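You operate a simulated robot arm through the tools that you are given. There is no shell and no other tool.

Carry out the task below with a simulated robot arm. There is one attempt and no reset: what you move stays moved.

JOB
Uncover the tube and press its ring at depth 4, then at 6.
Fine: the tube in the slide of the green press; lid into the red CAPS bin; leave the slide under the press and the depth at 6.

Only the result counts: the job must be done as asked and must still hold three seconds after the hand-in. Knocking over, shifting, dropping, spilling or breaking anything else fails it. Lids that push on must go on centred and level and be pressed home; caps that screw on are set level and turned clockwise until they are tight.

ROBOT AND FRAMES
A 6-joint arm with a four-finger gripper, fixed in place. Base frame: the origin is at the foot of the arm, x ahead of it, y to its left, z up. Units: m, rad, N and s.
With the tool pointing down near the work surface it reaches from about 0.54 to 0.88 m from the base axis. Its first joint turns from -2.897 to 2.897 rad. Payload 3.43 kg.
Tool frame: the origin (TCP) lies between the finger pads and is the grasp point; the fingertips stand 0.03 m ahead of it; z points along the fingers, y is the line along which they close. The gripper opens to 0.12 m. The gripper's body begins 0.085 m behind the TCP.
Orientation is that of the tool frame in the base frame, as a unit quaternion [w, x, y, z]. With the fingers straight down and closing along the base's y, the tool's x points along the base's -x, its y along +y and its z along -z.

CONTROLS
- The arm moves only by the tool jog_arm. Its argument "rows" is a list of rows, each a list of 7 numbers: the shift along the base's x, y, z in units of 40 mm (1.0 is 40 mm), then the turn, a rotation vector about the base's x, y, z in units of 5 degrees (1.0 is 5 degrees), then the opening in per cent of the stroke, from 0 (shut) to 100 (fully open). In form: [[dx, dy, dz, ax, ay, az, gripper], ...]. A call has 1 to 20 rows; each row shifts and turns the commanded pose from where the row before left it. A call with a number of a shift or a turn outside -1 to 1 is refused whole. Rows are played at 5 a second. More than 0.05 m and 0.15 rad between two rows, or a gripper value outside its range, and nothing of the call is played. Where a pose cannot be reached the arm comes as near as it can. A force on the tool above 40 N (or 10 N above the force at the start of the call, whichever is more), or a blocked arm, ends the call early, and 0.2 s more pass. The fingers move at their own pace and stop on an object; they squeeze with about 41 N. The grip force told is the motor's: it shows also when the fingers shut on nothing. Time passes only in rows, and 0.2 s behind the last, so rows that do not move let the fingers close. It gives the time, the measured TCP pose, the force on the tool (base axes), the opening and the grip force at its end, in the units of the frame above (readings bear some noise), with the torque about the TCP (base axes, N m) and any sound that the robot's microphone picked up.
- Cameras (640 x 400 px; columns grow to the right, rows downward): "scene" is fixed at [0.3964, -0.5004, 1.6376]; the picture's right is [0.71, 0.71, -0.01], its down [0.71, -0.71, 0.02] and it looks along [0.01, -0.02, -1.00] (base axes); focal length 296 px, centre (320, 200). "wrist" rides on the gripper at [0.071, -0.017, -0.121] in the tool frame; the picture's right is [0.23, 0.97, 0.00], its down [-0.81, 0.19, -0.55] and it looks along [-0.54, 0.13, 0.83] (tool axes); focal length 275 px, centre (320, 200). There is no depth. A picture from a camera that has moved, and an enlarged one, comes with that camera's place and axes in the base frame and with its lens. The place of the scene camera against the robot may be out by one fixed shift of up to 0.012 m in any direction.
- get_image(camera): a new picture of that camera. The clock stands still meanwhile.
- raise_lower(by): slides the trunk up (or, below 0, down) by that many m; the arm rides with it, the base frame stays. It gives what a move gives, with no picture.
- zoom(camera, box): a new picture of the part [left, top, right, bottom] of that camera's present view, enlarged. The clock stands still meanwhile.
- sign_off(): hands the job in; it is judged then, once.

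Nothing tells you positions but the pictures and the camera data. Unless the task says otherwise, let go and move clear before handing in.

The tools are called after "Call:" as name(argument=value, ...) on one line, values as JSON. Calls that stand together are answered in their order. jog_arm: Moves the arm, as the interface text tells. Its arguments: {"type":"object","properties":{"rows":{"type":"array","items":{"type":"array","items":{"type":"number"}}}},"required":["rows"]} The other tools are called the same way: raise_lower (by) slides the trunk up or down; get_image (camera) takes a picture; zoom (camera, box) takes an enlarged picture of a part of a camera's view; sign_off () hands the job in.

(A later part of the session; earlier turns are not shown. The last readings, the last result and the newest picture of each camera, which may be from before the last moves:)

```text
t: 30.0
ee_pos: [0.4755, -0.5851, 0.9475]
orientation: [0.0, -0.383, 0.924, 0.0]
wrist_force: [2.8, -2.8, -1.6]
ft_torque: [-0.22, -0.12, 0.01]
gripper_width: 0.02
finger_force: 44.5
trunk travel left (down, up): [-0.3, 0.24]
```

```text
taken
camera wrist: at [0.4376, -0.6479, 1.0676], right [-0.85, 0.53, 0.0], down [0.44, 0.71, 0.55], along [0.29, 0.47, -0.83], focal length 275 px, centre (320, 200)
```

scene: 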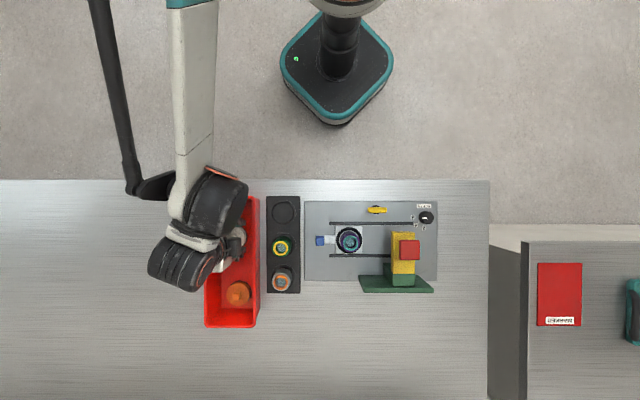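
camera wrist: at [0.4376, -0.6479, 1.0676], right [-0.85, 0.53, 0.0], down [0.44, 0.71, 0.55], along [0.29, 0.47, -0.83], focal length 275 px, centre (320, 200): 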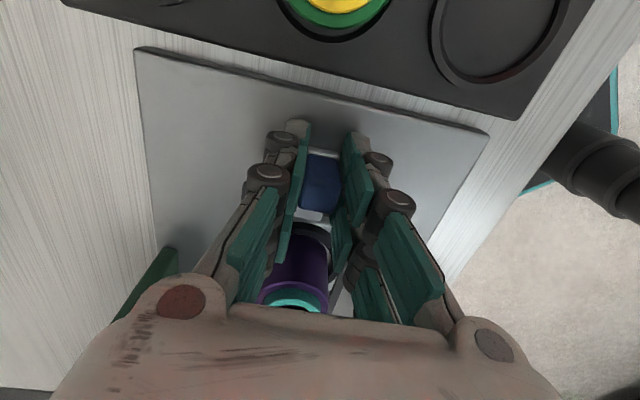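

The handle is gripped at 20 mm. I'll push gently along the slide direction and watch the resistance.

Call:
jog_arm(rows=[[0.02, -0.02, 0, 0, 0, 0, 10], [0.07, 0.07, 0, 0, 0, 0, 10], [0.07, 0.07, 0, 0, 0, 0, 10]])

Call:
zoom(camera="scene", box=[300, 190, 450, 300])

```text
t: 30.8
ee_pos: [0.4816, -0.5802, 0.9466]
orientation: [0.0, -0.382, 0.924, 0.002]
wrist_force: [-18.3, 17.5, -24.7]
ft_torque: [0.04, 0.87, 0.11]
gripper_width: 0.0199
finger_force: 44.9
trunk travel left (down, up): [-0.3, 0.24]
```

```text
3.64 times, centred on (375, 245) of scene
camera zoom: at [0.3964, -0.5004, 1.6376], right [0.71, 0.71, -0.01], down [0.71, -0.71, 0.02], along [0.01, -0.02, -1.0], focal length 1077 px, centre (120, 36)
```

zoom: 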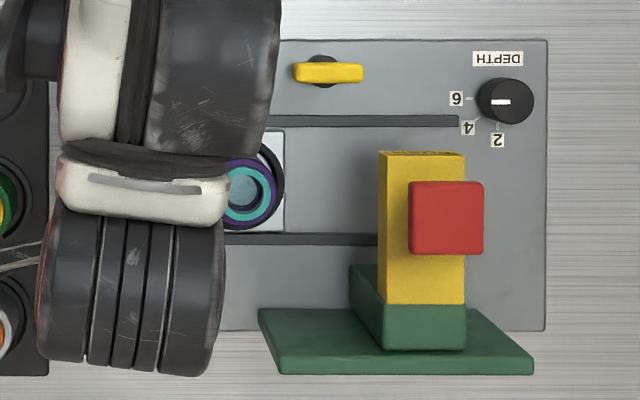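

The slide moves freely, about 8 mm so far, but the rigid grip builds side forces. I'll release, back off behind the handle, shut the fingers and push it from behind instead.

Call:
jog_arm(rows=[[0, 0, 0, 0, 0, 0, 20], [0, 0, 0, 0, 0, 0, 30], [0, 0, 0, 0, 0, 0, 35], [-0.25, -0.25, 0, 0, 0, 0, 35], [-0.25, -0.25, 0, 0, 0, 0, 35], [-0.25, -0.25, 0, 0, 0, 0, 35], [0, 0, 0, 0, 0, 0, 10], [0, 0, 0, 0, 0, 0, 0], [0, 0, 0, 0, 0, 0, 0]])

Call:
get_image(camera="wrist")

Call:
zoom(camera="scene", box=[260, 190, 450, 300])

```text
t: 32.8
ee_pos: [0.4546, -0.6109, 0.9482]
orientation: [0.001, -0.383, 0.924, 0.0]
wrist_force: [0.2, 0.1, 0.4]
ft_torque: [0.02, 0.03, -0.01]
gripper_width: 0.0
finger_force: 32.9
trunk travel left (down, up): [-0.3, 0.24]
```

```text
taken
camera wrist: at [0.4151, -0.6747, 1.0693], right [-0.85, 0.53, 0.0], down [0.44, 0.71, 0.55], along [0.29, 0.47, -0.83], focal length 275 px, centre (320, 200)
```

wrist: 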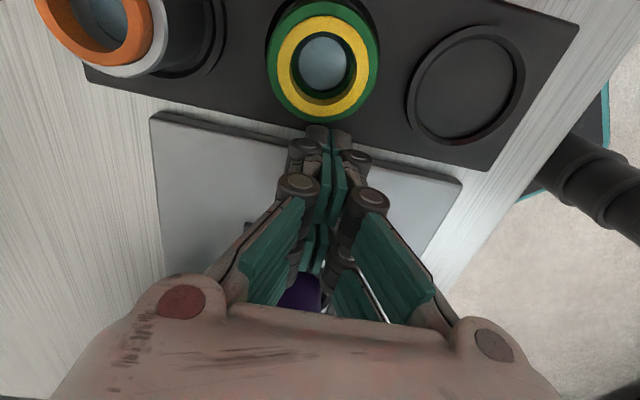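

```text
3.37 times, centred on (355, 245) of scene
camera zoom: at [0.3964, -0.5004, 1.6376], right [0.71, 0.71, -0.01], down [0.71, -0.71, 0.02], along [0.01, -0.02, -1.0], focal length 998 px, centre (202, 48)
```

zoom: 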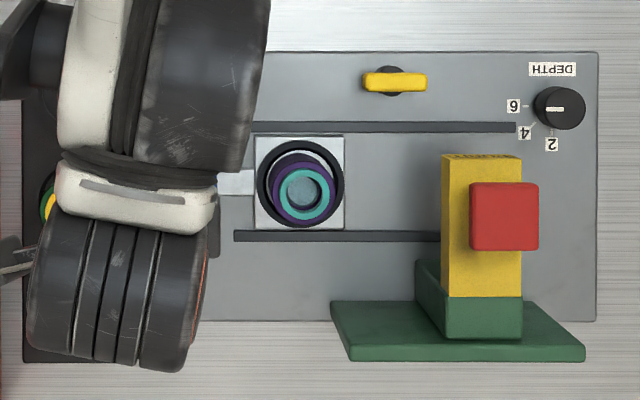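

The slide appears to have gone back to its start as I retreated, so I'll check whether it springs. I'll push with the shut fingers now and read the force.

Call:
jog_arm(rows=[[-0.05, 0.05, 0, 0, 0, 0, 0], [0.177, 0.177, 0, 0, 0, 0, 0], [0.177, 0.177, 0, 0, 0, 0, 0], [0.177, 0.177, 0, 0, 0, 0, 0], [0.177, 0.177, 0, 0, 0, 0, 0], [0, 0, 0, 0, 0, 0, 0]])

Call:
zoom(camera="scene", box=[260, 190, 450, 300])

Call:
get_image(camera="wrist")

```text
t: 34.2
ee_pos: [0.4796, -0.5794, 0.9487]
orientation: [0.0, -0.383, 0.924, 0.0]
wrist_force: [0.4, 0.5, -0.1]
ft_torque: [0.0, 0.02, -0.01]
gripper_width: 0.0002
finger_force: 32.9
trunk travel left (down, up): [-0.3, 0.24]
```

```text
3.37 times, centred on (355, 245) of scene
camera zoom: at [0.3964, -0.5004, 1.6376], right [0.71, 0.71, -0.01], down [0.71, -0.71, 0.02], along [0.01, -0.02, -1.0], focal length 998 px, centre (202, 48)
```

zoom: 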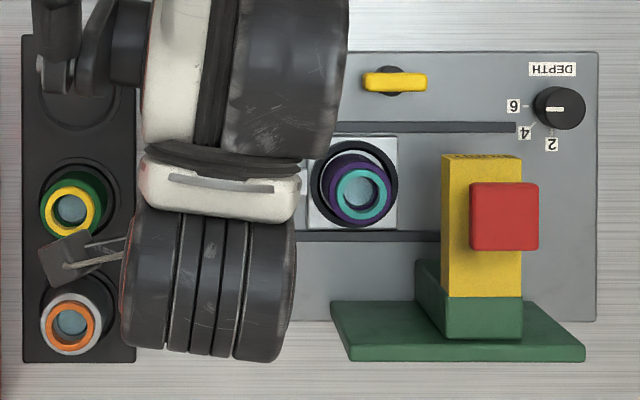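

```text
taken
camera wrist: at [0.4412, -0.6438, 1.0695], right [-0.85, 0.53, 0.0], down [0.44, 0.71, 0.55], along [0.29, 0.47, -0.83], focal length 275 px, centre (320, 200)
```

wrist: 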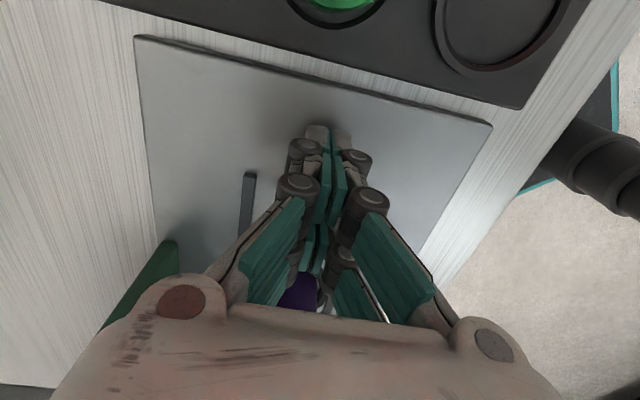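

The slide follows the fingers with no spring force and has moved about 39 mm. I'll continue pushing toward the press.

Call:
jog_arm(rows=[[0.177, 0.177, 0, 0, 0, 0, 0], [0.177, 0.177, 0, 0, 0, 0, 0], [0.177, 0.177, 0, 0, 0, 0, 0], [0.177, 0.177, 0, 0, 0, 0, 0], [0, 0, 0, 0, 0, 0, 0]])

Call:
zoom(camera="scene", box=[260, 190, 450, 300])

Call:
get_image(camera="wrist")

```text
t: 35.4
ee_pos: [0.5084, -0.5523, 0.948]
orientation: [0.0, -0.383, 0.924, 0.0]
wrist_force: [0.1, 0.5, 0.1]
ft_torque: [0.01, 0.0, 0.0]
gripper_width: 0.0
finger_force: 33.6
trunk travel left (down, up): [-0.3, 0.24]
```

```text
3.37 times, centred on (355, 245) of scene
camera zoom: at [0.3964, -0.5004, 1.6376], right [0.71, 0.71, -0.01], down [0.71, -0.71, 0.02], along [0.01, -0.02, -1.0], focal length 998 px, centre (202, 48)
```

zoom: 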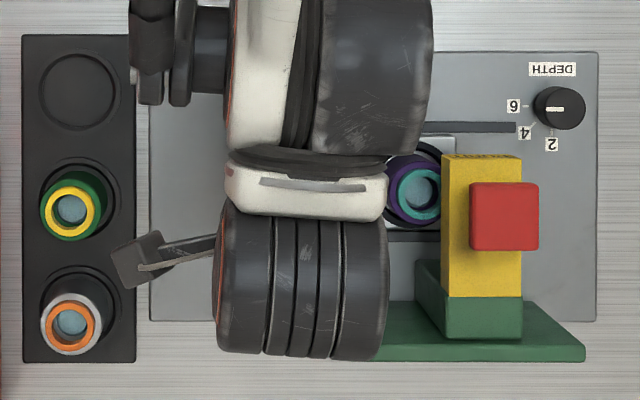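

```text
taken
camera wrist: at [0.4711, -0.6151, 1.0694], right [-0.85, 0.53, 0.0], down [0.44, 0.71, 0.55], along [0.29, 0.47, -0.83], focal length 275 px, centre (320, 200)
```

wrist: 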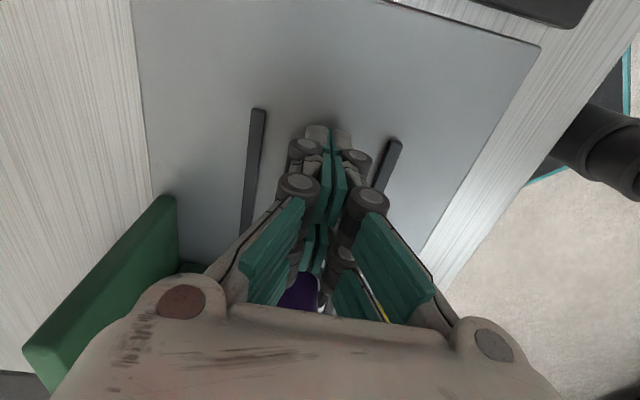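

Call:
jog_arm(rows=[[0.177, 0.177, 0, 0, 0, 0, 0], [0.09, 0.09, 0, 0, 0, 0, 0], [0, 0, 0, 0, 0, 0, 0]])

Call:
zoom(camera="scene", box=[340, 190, 450, 300])

```text
t: 36.2
ee_pos: [0.5209, -0.5406, 0.9471]
orientation: [0.0, -0.383, 0.924, 0.0]
wrist_force: [-0.7, 0.4, -1.3]
ft_torque: [-0.02, -0.01, 0.02]
gripper_width: 0.0
finger_force: 33.9
trunk travel left (down, up): [-0.3, 0.24]
```

```text
3.64 times, centred on (395, 245) of scene
camera zoom: at [0.3964, -0.5004, 1.6376], right [0.71, 0.71, -0.01], down [0.71, -0.71, 0.02], along [0.01, -0.02, -1.0], focal length 1077 px, centre (47, 36)
```

zoom: 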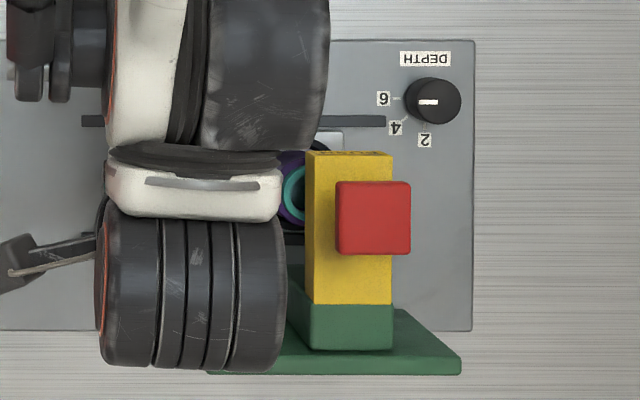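

Call:
jog_arm(rows=[[0.035, 0.035, 0, 0, 0, 0, 0], [0.035, 0.035, 0, 0, 0, 0, 0]])

Call:
jog_arm(rows=[[0.035, 0.035, 0, 0, 0, 0, 0]])

```text
t: 36.8
ee_pos: [0.5227, -0.5393, 0.9487]
orientation: [0.0, -0.382, 0.924, 0.0]
wrist_force: [-0.8, 0.2, 0.1]
ft_torque: [0.02, -0.02, 0.01]
gripper_width: 0.0002
finger_force: 33.2
trunk travel left (down, up): [-0.3, 0.24]
```

```text
t: 37.2
ee_pos: [0.5243, -0.5371, 0.9481]
orientation: [-0.001, -0.383, 0.924, 0.0]
wrist_force: [-0.8, -1.1, 0.4]
ft_torque: [0.02, 0.02, 0.04]
gripper_width: 0.0
finger_force: 33.2
trunk travel left (down, up): [-0.3, 0.24]
```

Call:
jog_arm(rows=[[0.035, 0.035, 0, 0, 0, 0, 0]])

Call:
jog_arm(rows=[[0.035, 0.035, 0, 0, 0, 0, 0]])

Call:
zoom(camera="scene", box=[340, 190, 450, 300])

```text
t: 37.6
ee_pos: [0.5255, -0.536, 0.9479]
orientation: [0.0, -0.383, 0.924, 0.0]
wrist_force: [0.6, -0.1, 0.5]
ft_torque: [0.03, 0.03, -0.02]
gripper_width: 0.0
finger_force: 33.4
trunk travel left (down, up): [-0.3, 0.24]
```

```text
t: 38.0
ee_pos: [0.5268, -0.5345, 0.9496]
orientation: [0.0, -0.382, 0.924, 0.0]
wrist_force: [0.2, -0.3, -1.0]
ft_torque: [-0.01, -0.02, -0.03]
gripper_width: 0.0
finger_force: 33.4
trunk travel left (down, up): [-0.3, 0.24]
```

```text
3.64 times, centred on (395, 245) of scene
camera zoom: at [0.3964, -0.5004, 1.6376], right [0.71, 0.71, -0.01], down [0.71, -0.71, 0.02], along [0.01, -0.02, -1.0], focal length 1077 px, centre (47, 36)
```

zoom: 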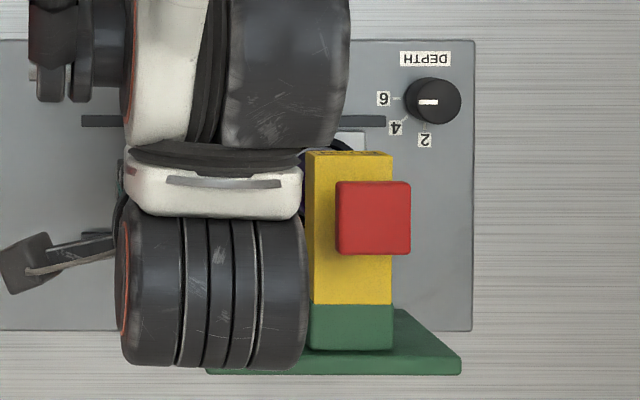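

The slide looks close to the end of its rails. I'll back off and look at the tube under the press from the front to check alignment.

Call:
jog_arm(rows=[[-0.3, -0.3, 0, 0, 0, 0, 0], [0, 0, 0.9, 0, 0, 0, 0], [0, 0, 0.9, 0, 0, 0, 0], [0, 0, 0.9, 0, 0, 0, 0], [0, 0, 0.9, 0, 0, 0, 0], [-0.2, 0.2, 0, 0, 0, -1, 20], [-0.2, 0.2, 0, 0, 0, -1, 40], [-0.2, 0.2, 0, 0, 0, -1, 40], [-0.2, 0.2, 0, 0, 0, -1, 40], [-0.2, 0.2, 0, 0, 0, -1, 40], [-0.2, 0.2, 0, 0, 0, -1, 40], [-0.2, 0.2, 0, 0, 0, -1, 40], [-0.2, 0.2, 0, 0, 0, -1, 40], [-0.2, 0.2, 0, 0, 0, -1, 40], [-0.2, 0.2, 0, 0, 0, -1, 40], [-0.2, 0.2, 0, 0, 0, -1, 40], [-0.2, 0.2, 0, 0, 0, -1, 40], [-0.2, 0.2, 0, 0, 0, -1, 40], [-0.2, 0.2, 0, 0, 0, -1, 40], [0, 0, 0, 0, 0, -1, 40]])

Call:
zoom(camera="scene", box=[300, 190, 450, 300])

```text
t: 42.2
ee_pos: [0.402, -0.4343, 1.0893]
orientation: [0.001, 0.26, 0.966, 0.0]
wrist_force: [1.3, 0.2, -0.9]
ft_torque: [-0.03, 0.01, 0.02]
gripper_width: 0.0477
finger_force: 0.1
trunk travel left (down, up): [-0.3, 0.24]
```

```text
3.64 times, centred on (375, 245) of scene
camera zoom: at [0.3964, -0.5004, 1.6376], right [0.71, 0.71, -0.01], down [0.71, -0.71, 0.02], along [0.01, -0.02, -1.0], focal length 1077 px, centre (120, 36)
```

zoom: 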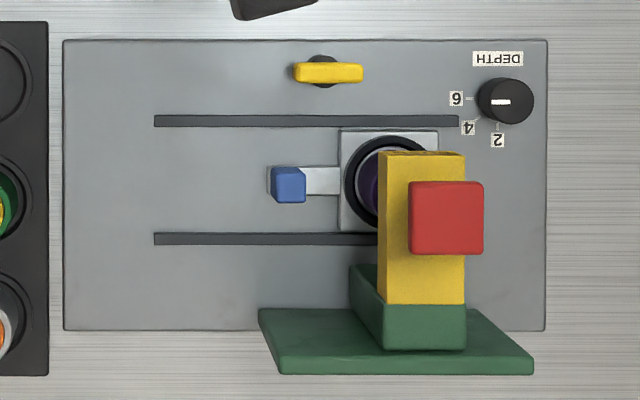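

The slide is symmetrically at the far end of the rails (23 px gap at the start, 22 px gap now). I'll take a front view under the head to confirm the tube is centred under the ram.

Call:
jog_arm(rows=[[0.35, 0.35, 0, 0, 0, -1, 40], [0.35, 0.35, 0, 0, 0, -1, 40], [0.35, 0.35, 0, 0, 0, -1, 40], [0.35, 0.35, 0, -0.707, -0.707, 0, 40], [0.35, 0.35, 0, -0.707, -0.707, 0, 40], [0.35, 0.35, 0, -0.707, -0.707, 0, 40], [0, 0, -0.3, -0.707, -0.707, 0, 40], [0, 0, -0.3, -0.707, -0.707, 0, 40], [0, 0, -0.3, -0.707, -0.707, 0, 40], [0, 0, -0.3, -0.707, -0.707, 0, 40], [0, 0, -0.3, -0.707, -0.707, 0, 40], [0, 0, 0, 0, 0, 0, 40]])

Call:
get_image(camera="wrist")

Call:
zoom(camera="wrist", box=[240, 100, 400, 240])

```text
t: 44.8
ee_pos: [0.5139, -0.3705, 1.0714]
orientation: [0.315, 0.359, 0.869, -0.13]
wrist_force: [0.6, 0.4, 0.7]
ft_torque: [-0.01, 0.0, 0.0]
gripper_width: 0.0477
finger_force: 0.0
out of reach, approached as far as the arm can: row 10, 11
trunk travel left (down, up): [-0.3, 0.24]
```

```text
taken
camera wrist: at [0.4081, -0.2894, 1.1189], right [0.56, 0.81, -0.15], down [0.33, -0.05, 0.94], along [0.76, -0.58, -0.3], focal length 275 px, centre (320, 200)
```

wrist: 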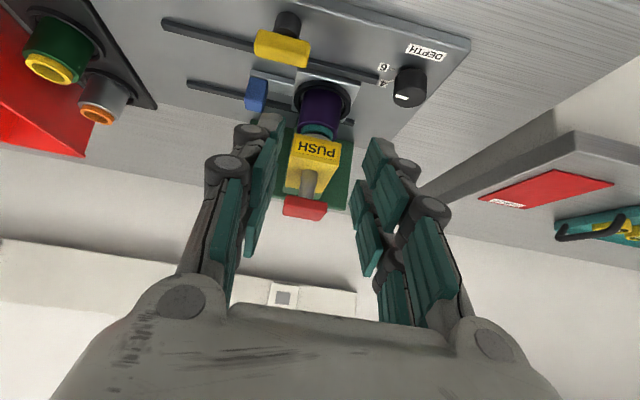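

```text
2.86 times, centred on (320, 170) of wrist
camera zoom: at [0.4081, -0.2894, 1.1189], right [0.56, 0.81, -0.15], down [0.33, -0.05, 0.94], along [0.76, -0.58, -0.3], focal length 786 px, centre (320, 286)
```

zoom: 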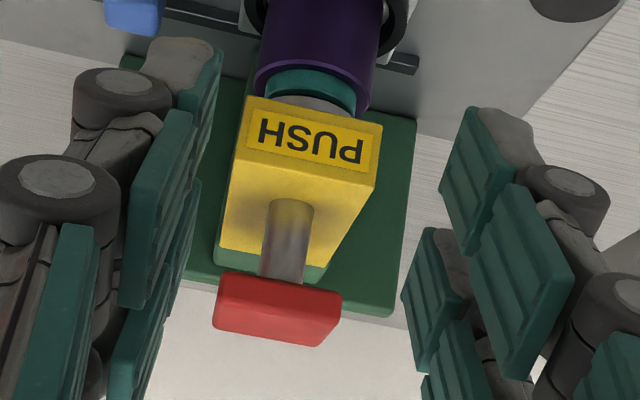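

From the projections, the tube axis (≈0.102 along the slide) lines up with the ram shaft (≈0.103) to within about 1–2 mm. I'll untilt, go back to the handle and nudge it to find the end stop.

Call:
jog_arm(rows=[[0, 0, 0.2, 0.707, 0.707, 0, 20], [0, 0, 0.2, 0.707, 0.707, 0, 0], [0, 0, 0.2, 0.707, 0.707, 0, 0], [0, 0, 0.2, 0.707, 0.707, 0, 0], [0, 0, 0.2, 0.707, 0.707, 0, 0], [0, 0, 0.2, 0.707, 0.707, 0, 0], [0, 0, 0.2, 0.707, 0.707, 0, 0], [0, 0, 0.2, 0.707, 0.707, 0, 0], [-0.35, -0.35, 0, 0, 0, 1, 0], [-0.35, -0.35, 0, 0, 0, 1, 0], [-0.35, -0.35, 0, 0, 0, 1, 0], [-0.35, -0.35, 0, 0, 0, 1, 0], [-0.35, -0.35, 0, 0, 0, 1, 0], [0, 0, 0, 0, 0, 1, 0], [0, 0, 0, 0, 0, 1, 0], [0, 0, 0, 0, 0, 1, 0], [0, 0, 0, 0, 0, 1, 0], [0, 0, 0, 0, 0, 1, 0], [0, 0, 0, 0, 0, 1, 0], [0, 0, 0, 0, 0, 1, 0]])

Call:
jog_arm(rows=[[0, 0, 0, 0, 0, 1, 0], [0, 0, 0, 0, 0, 1, 0], [0, 0, 0, 0, 0, 1, 0], [0, 0, 0, 0, 0, 1, 0], [0, 0, 0, 0, 0, 1, 0], [0, 0, 0, 0, 0, 1, 0], [0, 0, 0, 0, 0, 0, 0]])

```text
t: 49.0
ee_pos: [0.4439, -0.4401, 1.1355]
orientation: [0.0, -0.131, 0.991, 0.0]
wrist_force: [0.3, 0.3, 0.3]
ft_torque: [0.02, -0.03, 0.02]
gripper_width: 0.0
finger_force: 33.7
trunk travel left (down, up): [-0.3, 0.24]
```

```text
t: 50.6
ee_pos: [0.4427, -0.4395, 1.1355]
orientation: [-0.001, -0.383, 0.924, -0.001]
wrist_force: [-0.1, 0.7, -0.3]
ft_torque: [0.01, -0.01, 0.05]
gripper_width: 0.0
finger_force: 33.7
trunk travel left (down, up): [-0.3, 0.24]
```

Call:
jog_arm(rows=[[0.642, -0.842, 0, 0, 0, 0, 0], [0.642, -0.842, 0, 0, 0, 0, 0], [0.642, -0.842, 0, 0, 0, 0, 0], [0, 0, -0.9, 0, 0, 0, 0], [0, 0, -0.9, 0, 0, 0, 0], [0, 0, -0.9, 0, 0, 0, 0], [0, 0, -0.9, 0, 0, 0, 0], [0, 0, -0.9, 0, 0, 0, 0], [0, 0, -0.19, 0, 0, 0, 0], [0, 0, 0, 0, 0, 0, 0]])

```text
t: 52.8
ee_pos: [0.5231, -0.5424, 0.9481]
orientation: [0.0, -0.383, 0.924, 0.0]
wrist_force: [-1.1, 0.3, 1.0]
ft_torque: [-0.04, -0.01, -0.02]
gripper_width: 0.0
finger_force: 33.2
trunk travel left (down, up): [-0.3, 0.24]
```

Call:
jog_arm(rows=[[0.035, 0.035, 0, 0, 0, 0, 0], [0.035, 0.035, 0, 0, 0, 0, 0], [0.035, 0.035, 0, 0, 0, 0, 0], [0.035, 0.035, 0, 0, 0, 0, 0]])

Call:
jog_arm(rows=[[0.025, 0.025, 0, 0, 0, 0, 0]])

Call:
jog_arm(rows=[[0.018, 0.018, 0, 0, 0, 0, 0]])

```text
t: 53.8
ee_pos: [0.5265, -0.5354, 0.9479]
orientation: [0.0, -0.383, 0.924, 0.001]
wrist_force: [0.6, -0.1, 0.0]
ft_torque: [0.02, 0.03, -0.01]
gripper_width: 0.0001
finger_force: 33.2
trunk travel left (down, up): [-0.3, 0.24]
```

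```text
t: 54.2
ee_pos: [0.5262, -0.534, 0.9479]
orientation: [0.0, -0.383, 0.924, 0.0]
wrist_force: [0.6, -0.1, 0.3]
ft_torque: [-0.05, 0.0, 0.02]
gripper_width: 0.0
finger_force: 33.5
trunk travel left (down, up): [-0.3, 0.24]
```

```text
t: 54.6
ee_pos: [0.5278, -0.5337, 0.9487]
orientation: [0.0, -0.383, 0.924, -0.001]
wrist_force: [-0.4, 0.4, 0.0]
ft_torque: [-0.01, 0.02, 0.01]
gripper_width: 0.0001
finger_force: 33.3
trunk travel left (down, up): [-0.3, 0.24]
```

Call:
jog_arm(rows=[[0.018, 0.018, 0, 0, 0, 0, 0]])

Call:
jog_arm(rows=[[0.018, 0.018, 0, 0, 0, 0, 0]])

Call:
zoom(camera="scene", box=[370, 200, 430, 245])

```text
t: 55.0
ee_pos: [0.5282, -0.5329, 0.9466]
orientation: [0.0, -0.382, 0.924, 0.0]
wrist_force: [-1.3, 0.0, 0.4]
ft_torque: [-0.02, -0.01, -0.01]
gripper_width: 0.0001
finger_force: 33.6
trunk travel left (down, up): [-0.3, 0.24]
```

```text
t: 55.4
ee_pos: [0.5299, -0.5312, 0.9471]
orientation: [0.0, -0.382, 0.924, -0.001]
wrist_force: [-0.2, 1.2, -0.6]
ft_torque: [0.0, -0.05, 0.01]
gripper_width: 0.0
finger_force: 33.7
trunk travel left (down, up): [-0.3, 0.24]
```

```text
8.89 times, centred on (400, 222) of scene
camera zoom: at [0.3964, -0.5004, 1.6376], right [0.71, 0.71, -0.01], down [0.71, -0.71, 0.02], along [0.01, -0.02, -1.0], focal length 2633 px, centre (-391, 0)
```

zoom: 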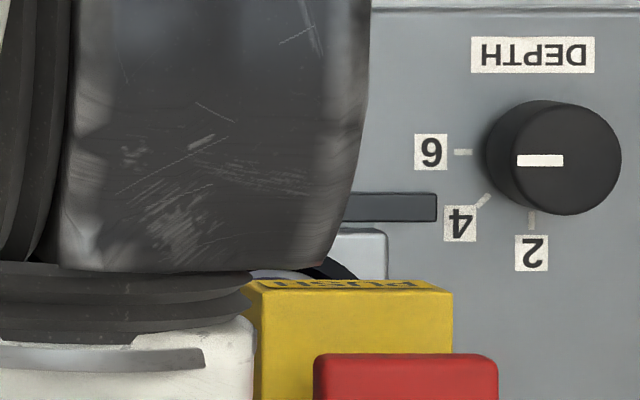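

Call:
jog_arm(rows=[[-0.25, -0.25, 0, 0, 0, 0, 0], [0, 0, 0.9, 0, 0, 0, 0], [0, 0, 0.9, 0, 0, 0, 0], [0, 0, 0.9, 0, 0, 0, 0], [0, 0, 0.9, 0, 0, 0, 0], [-0.2, 0.2, 0.5, 0, 0, -1, 0], [-0.2, 0.2, 0, 0, 0, -1, 0], [-0.2, 0.2, 0, 0, 0, -1, 0], [-0.2, 0.2, 0, 0, 0, -1, 0], [-0.2, 0.2, 0, 0, 0, -1, 0], [-0.2, 0.2, 0, 0, 0, -1, 0], [-0.2, 0.2, 0, 0, 0, -1, 0], [-0.2, 0.2, 0, 0, 0, -1, 0], [-0.2, 0.2, 0, 0, 0, -1, 0], [-0.2, 0.2, 0, 0, 0, -1, 0], [0.35, 0.35, 0, 0, 0, -1, 0], [0.35, 0.35, 0, 0, 0, -1, 0], [0.35, 0.35, 0, 0, 0, -1, 0], [0.35, 0.35, 0, 0, 0, -1, 0], [0.35, 0.35, 0, 0, 0, -1, 0]])

Call:
jog_arm(rows=[[0.35, 0.35, 0, 0, 0, -1, 0], [0.35, 0.35, 0, 0, 0, -1, 0], [0, 0, 0, 0, 0, -1, 0], [0, 0, -0.25, -0.707, -0.707, 0, 0], [0, 0, -0.25, -0.707, -0.707, 0, 0], [0, 0, -0.25, -0.707, -0.707, 0, 0], [0, 0, -0.25, -0.707, -0.707, 0, 0], [0, 0, -0.25, -0.707, -0.707, 0, 0], [0, 0, 0, 0, 0, 0, 0]])

Call:
get_image(camera="wrist")

```text
t: 59.6
ee_pos: [0.5101, -0.3922, 1.1102]
orientation: [-0.001, 0.259, 0.966, 0.0]
wrist_force: [0.1, -0.1, -0.2]
ft_torque: [0.0, -0.05, 0.0]
gripper_width: 0.0002
finger_force: 33.4
trunk travel left (down, up): [-0.3, 0.24]
```

```text
t: 61.6
ee_pos: [0.5359, -0.3611, 1.0601]
orientation: [0.2, 0.373, 0.902, -0.083]
wrist_force: [0.2, -0.3, 0.7]
ft_torque: [0.0, -0.03, -0.01]
gripper_width: 0.0
finger_force: 33.5
trunk travel left (down, up): [-0.3, 0.24]
```

```text
taken
camera wrist: at [0.4427, -0.2922, 1.139], right [0.54, 0.84, -0.1], down [0.49, -0.22, 0.84], along [0.68, -0.5, -0.53], focal length 275 px, centre (320, 200)
```

wrist: 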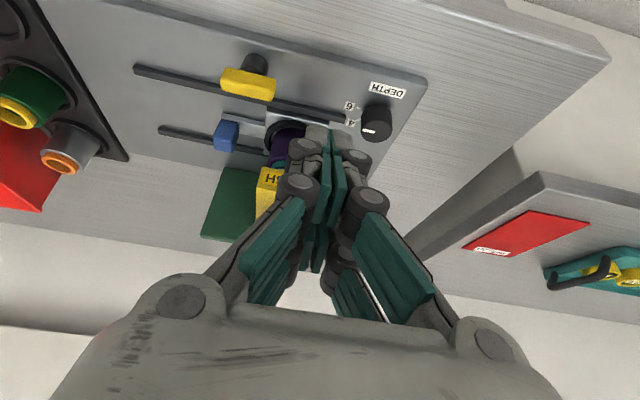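

Call:
jog_arm(rows=[[0, 0, 0, 0, 0, 0, 90], [0, 0, 0, 0, 0, 0, 90]])

Call:
zoom(camera="wrist", box=[220, 90, 380, 250])

Call:
zoom(camera="scene", box=[300, 190, 450, 300])

```text
t: 62.2
ee_pos: [0.5363, -0.3614, 1.0598]
orientation: [0.2, 0.373, 0.902, -0.083]
wrist_force: [-0.2, -0.6, -0.5]
ft_torque: [0.01, 0.02, 0.0]
gripper_width: 0.1077
finger_force: 0.0
trunk travel left (down, up): [-0.3, 0.24]
```

```text
2.50 times, centred on (300, 170) of wrist
camera zoom: at [0.4426, -0.2923, 1.1392], right [0.54, 0.84, -0.1], down [0.49, -0.22, 0.84], along [0.68, -0.5, -0.53], focal length 688 px, centre (370, 275)
```

zoom: 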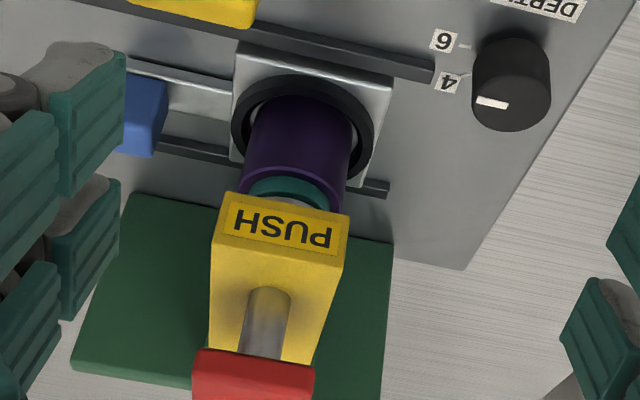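

```text
3.64 times, centred on (375, 245) of scene
camera zoom: at [0.3964, -0.5004, 1.6376], right [0.71, 0.71, -0.01], down [0.71, -0.71, 0.02], along [0.01, -0.02, -1.0], focal length 1077 px, centre (120, 36)
```

zoom: 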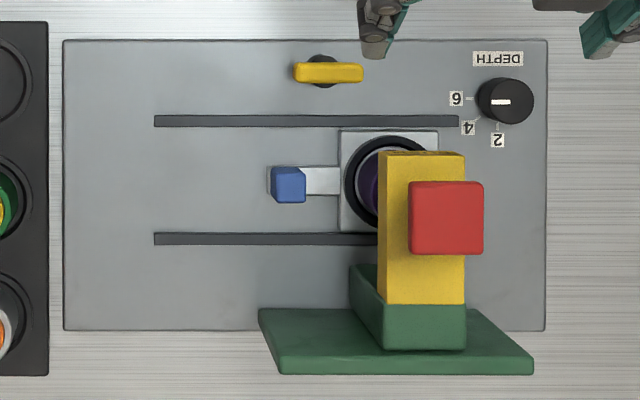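

The ram shaft and the ring now coincide (both ≈0.1035 along the slide), so the slide is seated under the press. Next is the depth dial, so I'll untilt and turn to start the 45° counterclockwise turn with clearance from the press.

Call:
jog_arm(rows=[[0, 0, 0.2, 0.707, 0.707, 0, 60], [0, 0, 0.2, 0.707, 0.707, 0, 60], [0, 0, 0.2, 0.707, 0.707, 0, 60], [0, 0, 0.2, 0.707, 0.707, 0, 60], [0, 0, 0.2, 0.707, 0.707, 0, 60], [0.215, -0.01, 0, 0, 0, -1, 60], [0.215, -0.01, 0, 0, 0, -1, 60], [0.215, -0.01, 0, 0, 0, -1, 60], [0.215, -0.01, 0, 0, 0, -1, 60], [0.215, -0.01, 0, 0, 0, -1, 60], [0.215, -0.01, 0, 0, 0, -1, 60], [0.215, -0.01, 0, 0, 0, -1, 60], [0.215, -0.01, 0, 0, 0, -1, 60], [0.215, -0.01, 0, 0, 0, -1, 60], [0, 0, 0, 0, 0, 0, 60]])

Call:
get_image(camera="wrist")

Call:
get_image(camera="scene")

```text
t: 65.4
ee_pos: [0.6147, -0.3673, 1.0997]
orientation: [0.001, 0.708, 0.706, 0.0]
wrist_force: [0.2, -0.3, 0.1]
ft_torque: [-0.03, -0.02, -0.03]
gripper_width: 0.0722
finger_force: 0.0
trunk travel left (down, up): [-0.3, 0.24]
```

```text
taken
camera wrist: at [0.5978, -0.2971, 1.221], right [0.97, 0.23, 0.0], down [0.19, -0.81, 0.55], along [0.13, -0.54, -0.83], focal length 275 px, centre (320, 200)
```

wrist: 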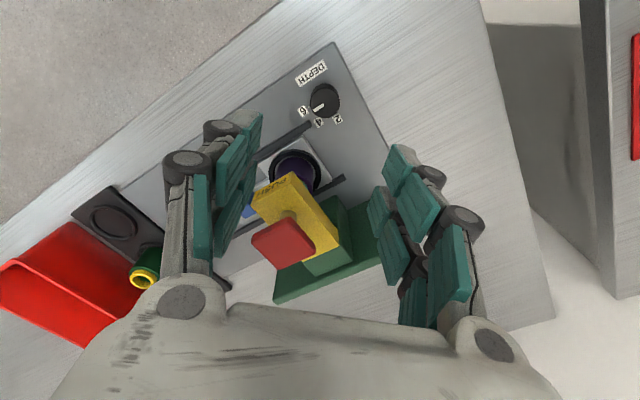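

```text
taken
```

scene: 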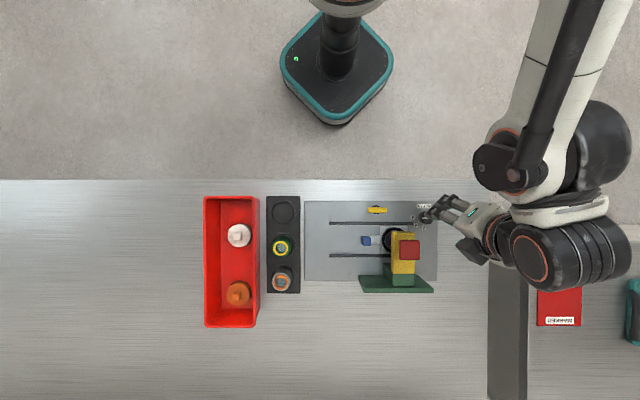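

Call:
zoom(camera="wrist", box=[280, 60, 370, 140])

Call:
zoom(camera="wrist", box=[230, 130, 400, 310])

```text
5.00 times, centred on (325, 100) of wrist
camera zoom: at [0.5978, -0.2971, 1.221], right [0.97, 0.23, 0.0], down [0.19, -0.81, 0.55], along [0.13, -0.54, -0.83], focal length 1376 px, centre (295, 700)
```

zoom: 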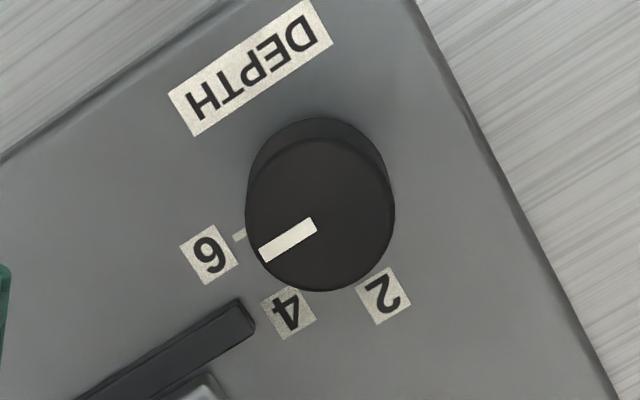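

```text
2.22 times, centred on (315, 220) of wrist
camera zoom: at [0.5978, -0.2971, 1.221], right [0.97, 0.23, 0.0], down [0.19, -0.81, 0.55], along [0.13, -0.54, -0.83], focal length 612 px, centre (331, 156)
```

zoom: 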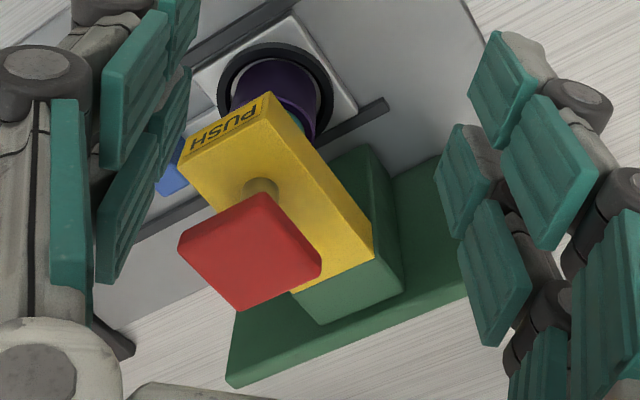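

The dial top is at about (0.619, −0.366, 0.939), roughly 30 mm across. I'll correct by a few millimetres and lower around it.

Call:
jog_arm(rows=[[0.115, 0.03, -0.5, 0, 0, 0, 55], [0, 0, -0.9, 0, 0, 0, 55], [0, 0, -0.9, 0, 0, 0, 55], [0, 0, -0.9, 0, 0, 0, 55], [0, 0, -0.4, 0, 0, 0, 55], [0, 0, 0, 0, 0, 0, 55]])

Call:
get_image(camera="wrist")

```text
t: 66.8
ee_pos: [0.6189, -0.3655, 0.9566]
orientation: [0.0, 0.707, 0.707, 0.0]
wrist_force: [0.3, 0.0, 0.0]
ft_torque: [0.05, -0.01, 0.04]
gripper_width: 0.0661
finger_force: 0.1
trunk travel left (down, up): [-0.3, 0.24]
```

```text
taken
camera wrist: at [0.6021, -0.2952, 1.0768], right [0.97, 0.23, 0.0], down [0.19, -0.81, 0.55], along [0.13, -0.54, -0.83], focal length 275 px, centre (320, 200)
```

wrist: 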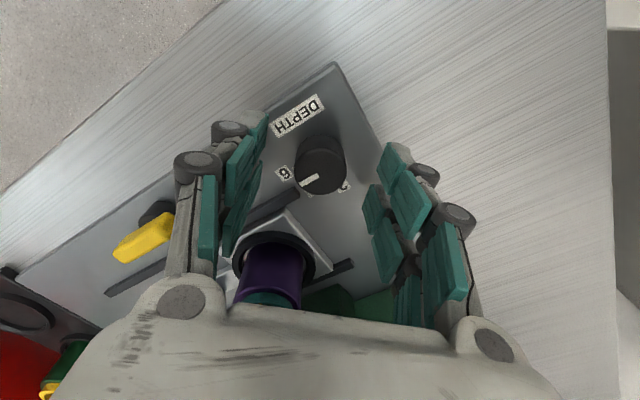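

Call:
jog_arm(rows=[[0, 0, -0.1, 0, 0, 0, 55], [0, 0, -0.1, 0, 0, 0, 55]])

Call:
jog_arm(rows=[[0, 0, 0, 0, 0, 0, 35], [0, 0, 0, 0, 0, 0, 20], [0, 0, 0, 0, 0, 0, 10], [0, 0, 0, 0, 0, 0, 10]])

Call:
get_image(camera="wrist")

```text
t: 67.4
ee_pos: [0.6184, -0.3649, 0.9471]
orientation: [-0.001, 0.707, 0.707, 0.0]
wrist_force: [-0.4, 0.4, 0.3]
ft_torque: [0.04, -0.01, -0.01]
gripper_width: 0.0663
finger_force: 0.0
trunk travel left (down, up): [-0.3, 0.24]
```

```text
t: 68.4
ee_pos: [0.619, -0.3639, 0.9475]
orientation: [0.0, 0.707, 0.707, -0.001]
wrist_force: [-10.0, 2.9, -10.6]
ft_torque: [0.02, 0.28, 0.0]
gripper_width: 0.0278
finger_force: 45.2
trunk travel left (down, up): [-0.3, 0.24]
```

```text
taken
camera wrist: at [0.6021, -0.2942, 1.0679], right [0.97, 0.23, 0.0], down [0.19, -0.81, 0.55], along [0.13, -0.54, -0.83], focal length 275 px, centre (320, 200)
```

wrist: 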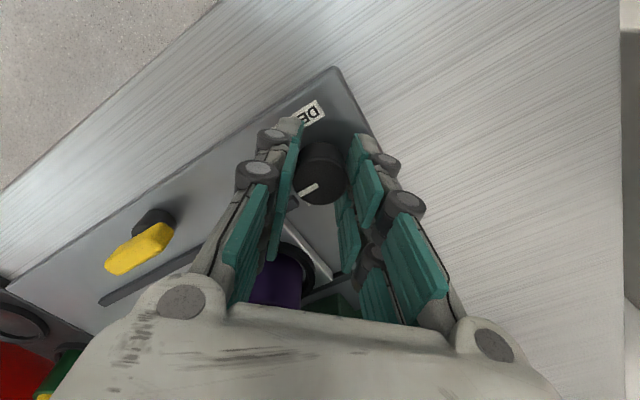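

The dial is gripped. I'll relieve the small sideways load, then turn counterclockwise in steps while watching forces.

Call:
jog_arm(rows=[[-0.012, 0, 0, 0, 0, 0.5, 10], [0, 0, 0, 0, 0, 1, 10]])

```text
t: 69.0
ee_pos: [0.6184, -0.364, 0.946]
orientation: [-0.001, 0.659, 0.752, 0.0]
wrist_force: [-15.7, 6.3, -27.9]
ft_torque: [-0.11, 0.07, 0.01]
gripper_width: 0.0277
finger_force: 44.8
trunk travel left (down, up): [-0.3, 0.24]
```

Call:
jog_arm(rows=[[-0.015, 0.008, -0.025, 0, 0, 0, 10]])

```text
t: 69.4
ee_pos: [0.6193, -0.365, 0.9466]
orientation: [-0.001, 0.659, 0.752, -0.001]
wrist_force: [-14.4, 8.5, -26.0]
ft_torque: [0.29, 0.59, 0.01]
gripper_width: 0.0279
finger_force: 45.5
trunk travel left (down, up): [-0.3, 0.24]
```

Call:
jog_arm(rows=[[-0.02, 0.01, -0.05, 0, 0, 0, 10]])

Call:
zoom(camera="wrist", box=[240, 100, 400, 240])

```text
t: 69.8
ee_pos: [0.6187, -0.3642, 0.9475]
orientation: [0.0, 0.66, 0.751, 0.001]
wrist_force: [-4.2, 5.5, -0.4]
ft_torque: [0.62, 0.59, 0.01]
gripper_width: 0.0279
finger_force: 45.1
trunk travel left (down, up): [-0.3, 0.24]
```

```text
2.86 times, centred on (320, 170) of wrist
camera zoom: at [0.5925, -0.2969, 1.0679], right [0.93, 0.36, 0.0], down [0.3, -0.78, 0.55], along [0.2, -0.52, -0.83], focal length 786 px, centre (320, 286)
```

zoom: 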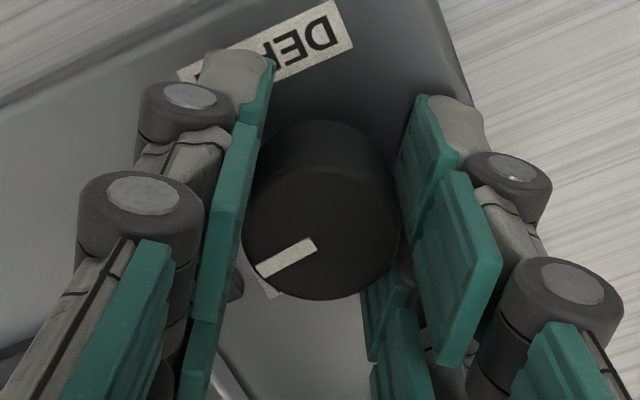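

Forces are relieved and the pointer turns with the gripper, so I'll continue turning.

Call:
jog_arm(rows=[[0, 0, 0, 0, 0, 1, 10], [0, 0, 0, 0, 0, 1, 10]])

Call:
jog_arm(rows=[[0, 0, 0, 0, 0, 1, 10], [0, 0, 0, 0, 0, 1, 10]])

Call:
zoom(camera="wrist", box=[240, 100, 400, 240])

```text
t: 70.4
ee_pos: [0.6188, -0.3632, 0.9465]
orientation: [-0.001, 0.59, 0.808, 0.0]
wrist_force: [-2.1, 11.5, 0.7]
ft_torque: [0.52, -0.27, -0.16]
gripper_width: 0.0286
finger_force: 23.8
trunk travel left (down, up): [-0.3, 0.24]
```

```text
t: 71.2
ee_pos: [0.6167, -0.3594, 0.9476]
orientation: [-0.004, 0.518, 0.855, 0.001]
wrist_force: [-2.6, 17.5, 3.5]
ft_torque: [0.8, 0.15, 0.0]
gripper_width: 0.0292
finger_force: 15.1
trunk travel left (down, up): [-0.3, 0.24]
stopped in row 2: the force on the tool passed its limit at 42 N (the readings are from after the stop); the commanded pose is now the measured one
```

```text
2.86 times, centred on (320, 170) of wrist
camera zoom: at [0.5691, -0.3064, 1.0685], right [0.76, 0.66, 0.0], down [0.55, -0.63, 0.55], along [0.36, -0.41, -0.84], focal length 786 px, centre (320, 286)
```

zoom: 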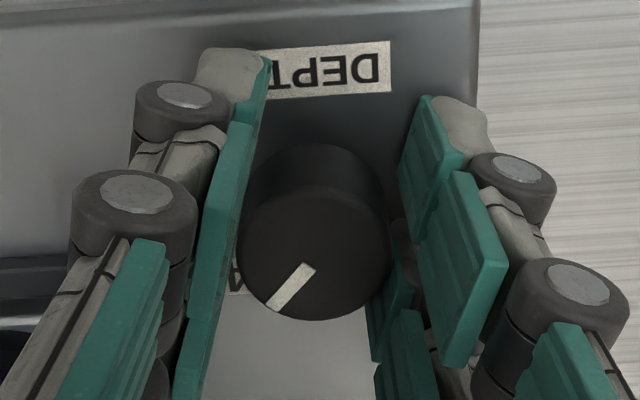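

The pointer appears to have snapped to the 4 position. I'll release, rise and check.

Call:
jog_arm(rows=[[0, 0, 0, 0, 0, 0, 30], [0, 0, 0, 0, 0, 0, 45], [0, 0, 0, 0, 0, 0, 50], [0, 0, 0.5, 0, 0, 0, 50], [0, 0, 0.9, 0, 0, 0, 50], [0, 0, 0.9, 0, 0, 0, 50], [0, 0, 0.9, 0, 0, 0, 50], [0, 0, 0, 0, 0, 0, 50]])

Call:
get_image(camera="wrist")

Call:
zoom(camera="scene", box=[360, 190, 460, 260])

Call:
zoom(camera="wrist", box=[280, 50, 370, 140])

```text
t: 73.0
ee_pos: [0.6166, -0.3658, 1.0725]
orientation: [-0.003, 0.519, 0.855, 0.0]
wrist_force: [-0.1, -0.2, -1.4]
ft_torque: [0.01, -0.01, 0.0]
gripper_width: 0.06
finger_force: 0.1
trunk travel left (down, up): [-0.3, 0.24]
```

```text
taken
camera wrist: at [0.57, -0.311, 1.1939], right [0.76, 0.65, 0.0], down [0.55, -0.63, 0.55], along [0.36, -0.42, -0.84], focal length 275 px, centre (320, 200)
```

wrist: 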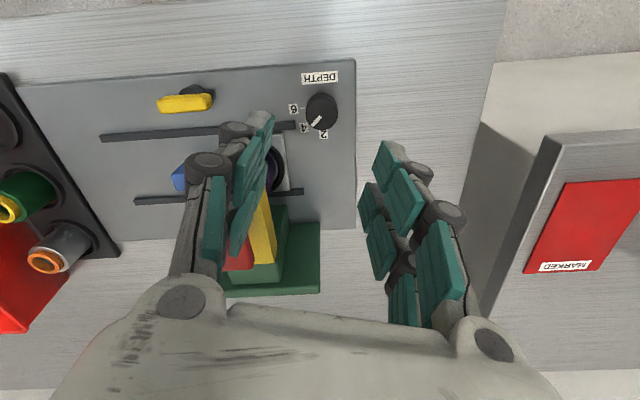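

```text
5.71 times, centred on (410, 225) of scene
camera zoom: at [0.3964, -0.5004, 1.6376], right [0.71, 0.71, -0.01], down [0.71, -0.71, 0.02], along [0.01, -0.02, -1.0], focal length 1692 px, centre (-194, 57)
```

zoom: 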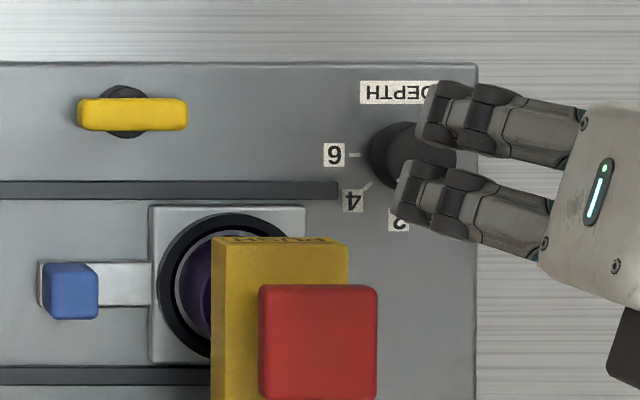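

```text
4.44 times, centred on (325, 95) of wrist
camera zoom: at [0.57, -0.311, 1.1939], right [0.76, 0.65, 0.0], down [0.55, -0.63, 0.55], along [0.36, -0.42, -0.84], focal length 1224 px, centre (298, 667)
```

zoom: 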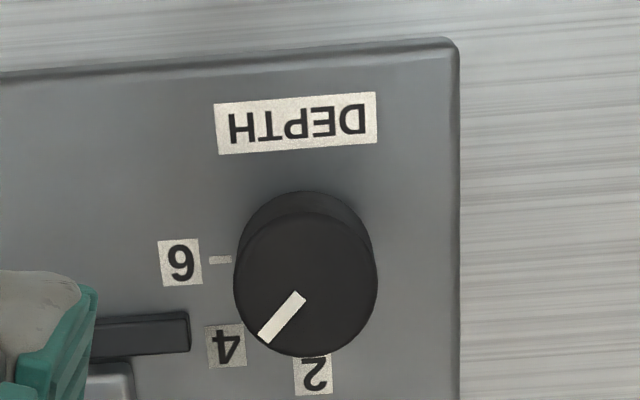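

The dial now points at 4 and the slide has not moved. Next I'll place shut fingers above the red button at about (0.6035, −0.457), top z≈1.05.

Call:
jog_arm(rows=[[0, 0, 0.8, 0, 0, 0, 50], [0, 0, 0.8, 0, 0, 0, 20], [-0.109, -0.762, 0, 0, 0, 1, 0], [-0.109, -0.762, 0, 0, 0, 1, 0], [-0.109, -0.762, 0, 0, 0, 1, 0], [0, 0, 0, 0, 0, 0.5, 0], [0, 0, 0, 0, 0, 0, 0]])

Call:
get_image(camera="wrist")

Call:
get_image(camera="scene")

```text
t: 74.6
ee_pos: [0.6036, -0.4558, 1.1394]
orientation: [-0.003, 0.382, 0.924, 0.001]
wrist_force: [0.0, 0.4, 0.4]
ft_torque: [-0.03, -0.03, -0.03]
gripper_width: 0.0
finger_force: 32.9
trunk travel left (down, up): [-0.3, 0.24]
```

```text
taken
camera wrist: at [0.5422, -0.4185, 1.2599], right [0.52, 0.85, 0.0], down [0.71, -0.44, 0.55], along [0.47, -0.29, -0.84], focal length 275 px, centre (320, 200)
```

wrist: 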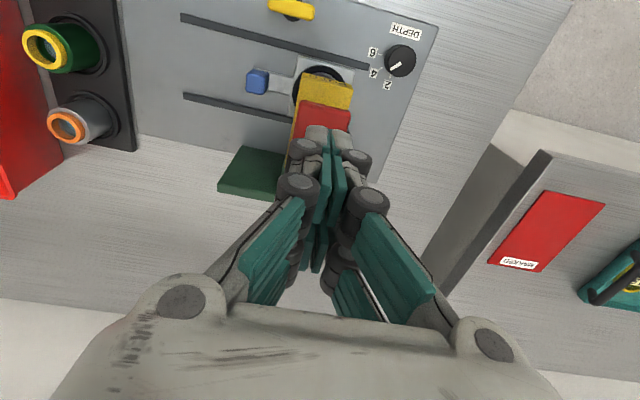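

```text
taken
```

scene: 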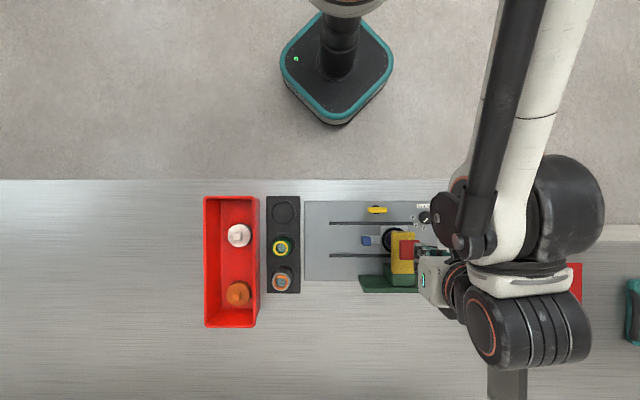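

Call:
jog_arm(rows=[[0, -0.03, -0.6, 0, 0, 0, 0], [0, 0, -0.6, 0, 0, 0, 0], [0, 0, 0, 0, 0, 0, 0]])

Call:
jog_arm(rows=[[0, 0, -0.1, 0, 0, 0, 0], [0, 0, -0.1, 0, 0, 0, 0]])

Call:
get_image(camera="wrist")

```text
t: 75.4
ee_pos: [0.6013, -0.4572, 1.0892]
orientation: [-0.002, 0.382, 0.924, 0.0]
wrist_force: [0.1, 0.3, 0.3]
ft_torque: [0.02, -0.03, 0.02]
gripper_width: 0.0002
finger_force: 33.3
trunk travel left (down, up): [-0.3, 0.24]
```

```text
t: 76.0
ee_pos: [0.6023, -0.4575, 1.0829]
orientation: [-0.003, 0.383, 0.924, 0.0]
wrist_force: [0.8, -0.5, 2.0]
ft_torque: [-0.04, -0.04, 0.02]
gripper_width: 0.006
finger_force: 33.2
trunk travel left (down, up): [-0.3, 0.24]
```

```text
taken
camera wrist: at [0.5401, -0.4202, 1.2034], right [0.52, 0.85, 0.0], down [0.71, -0.44, 0.55], along [0.47, -0.29, -0.84], focal length 275 px, centre (320, 200)
```

wrist: 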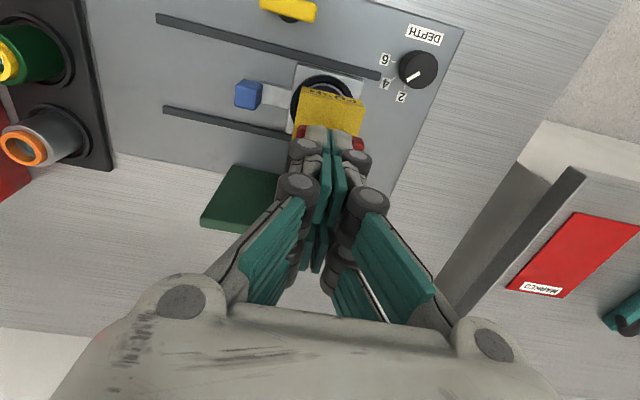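

Contact is at TCP z≈1.083. I'll press down gradually.

Call:
jog_arm(rows=[[0, 0, -0.1, 0, 0, 0, 0], [0, 0, -0.1, 0, 0, 0, 0]])

Call:
jog_arm(rows=[[0, 0, -0.1, 0, 0, 0, 0], [0, 0, -0.1, 0, 0, 0, 0]])

```text
t: 76.6
ee_pos: [0.6028, -0.4574, 1.0754]
orientation: [-0.002, 0.383, 0.924, 0.0]
wrist_force: [3.0, -6.9, 12.9]
ft_torque: [-0.28, -0.17, -0.04]
gripper_width: 0.006
finger_force: 33.6
trunk travel left (down, up): [-0.3, 0.24]
heard: click
```

```text
t: 77.0
ee_pos: [0.6008, -0.4564, 1.0752]
orientation: [-0.001, 0.383, 0.924, -0.001]
wrist_force: [-3.2, 0.2, 21.1]
ft_torque: [-0.05, 0.02, 0.02]
gripper_width: 0.0061
finger_force: 32.8
trunk travel left (down, up): [-0.3, 0.24]
stopped in row 1: the force on the tool passed its limit at 48 N (the readings are from after the stop); the commanded pose is now the measured one
```

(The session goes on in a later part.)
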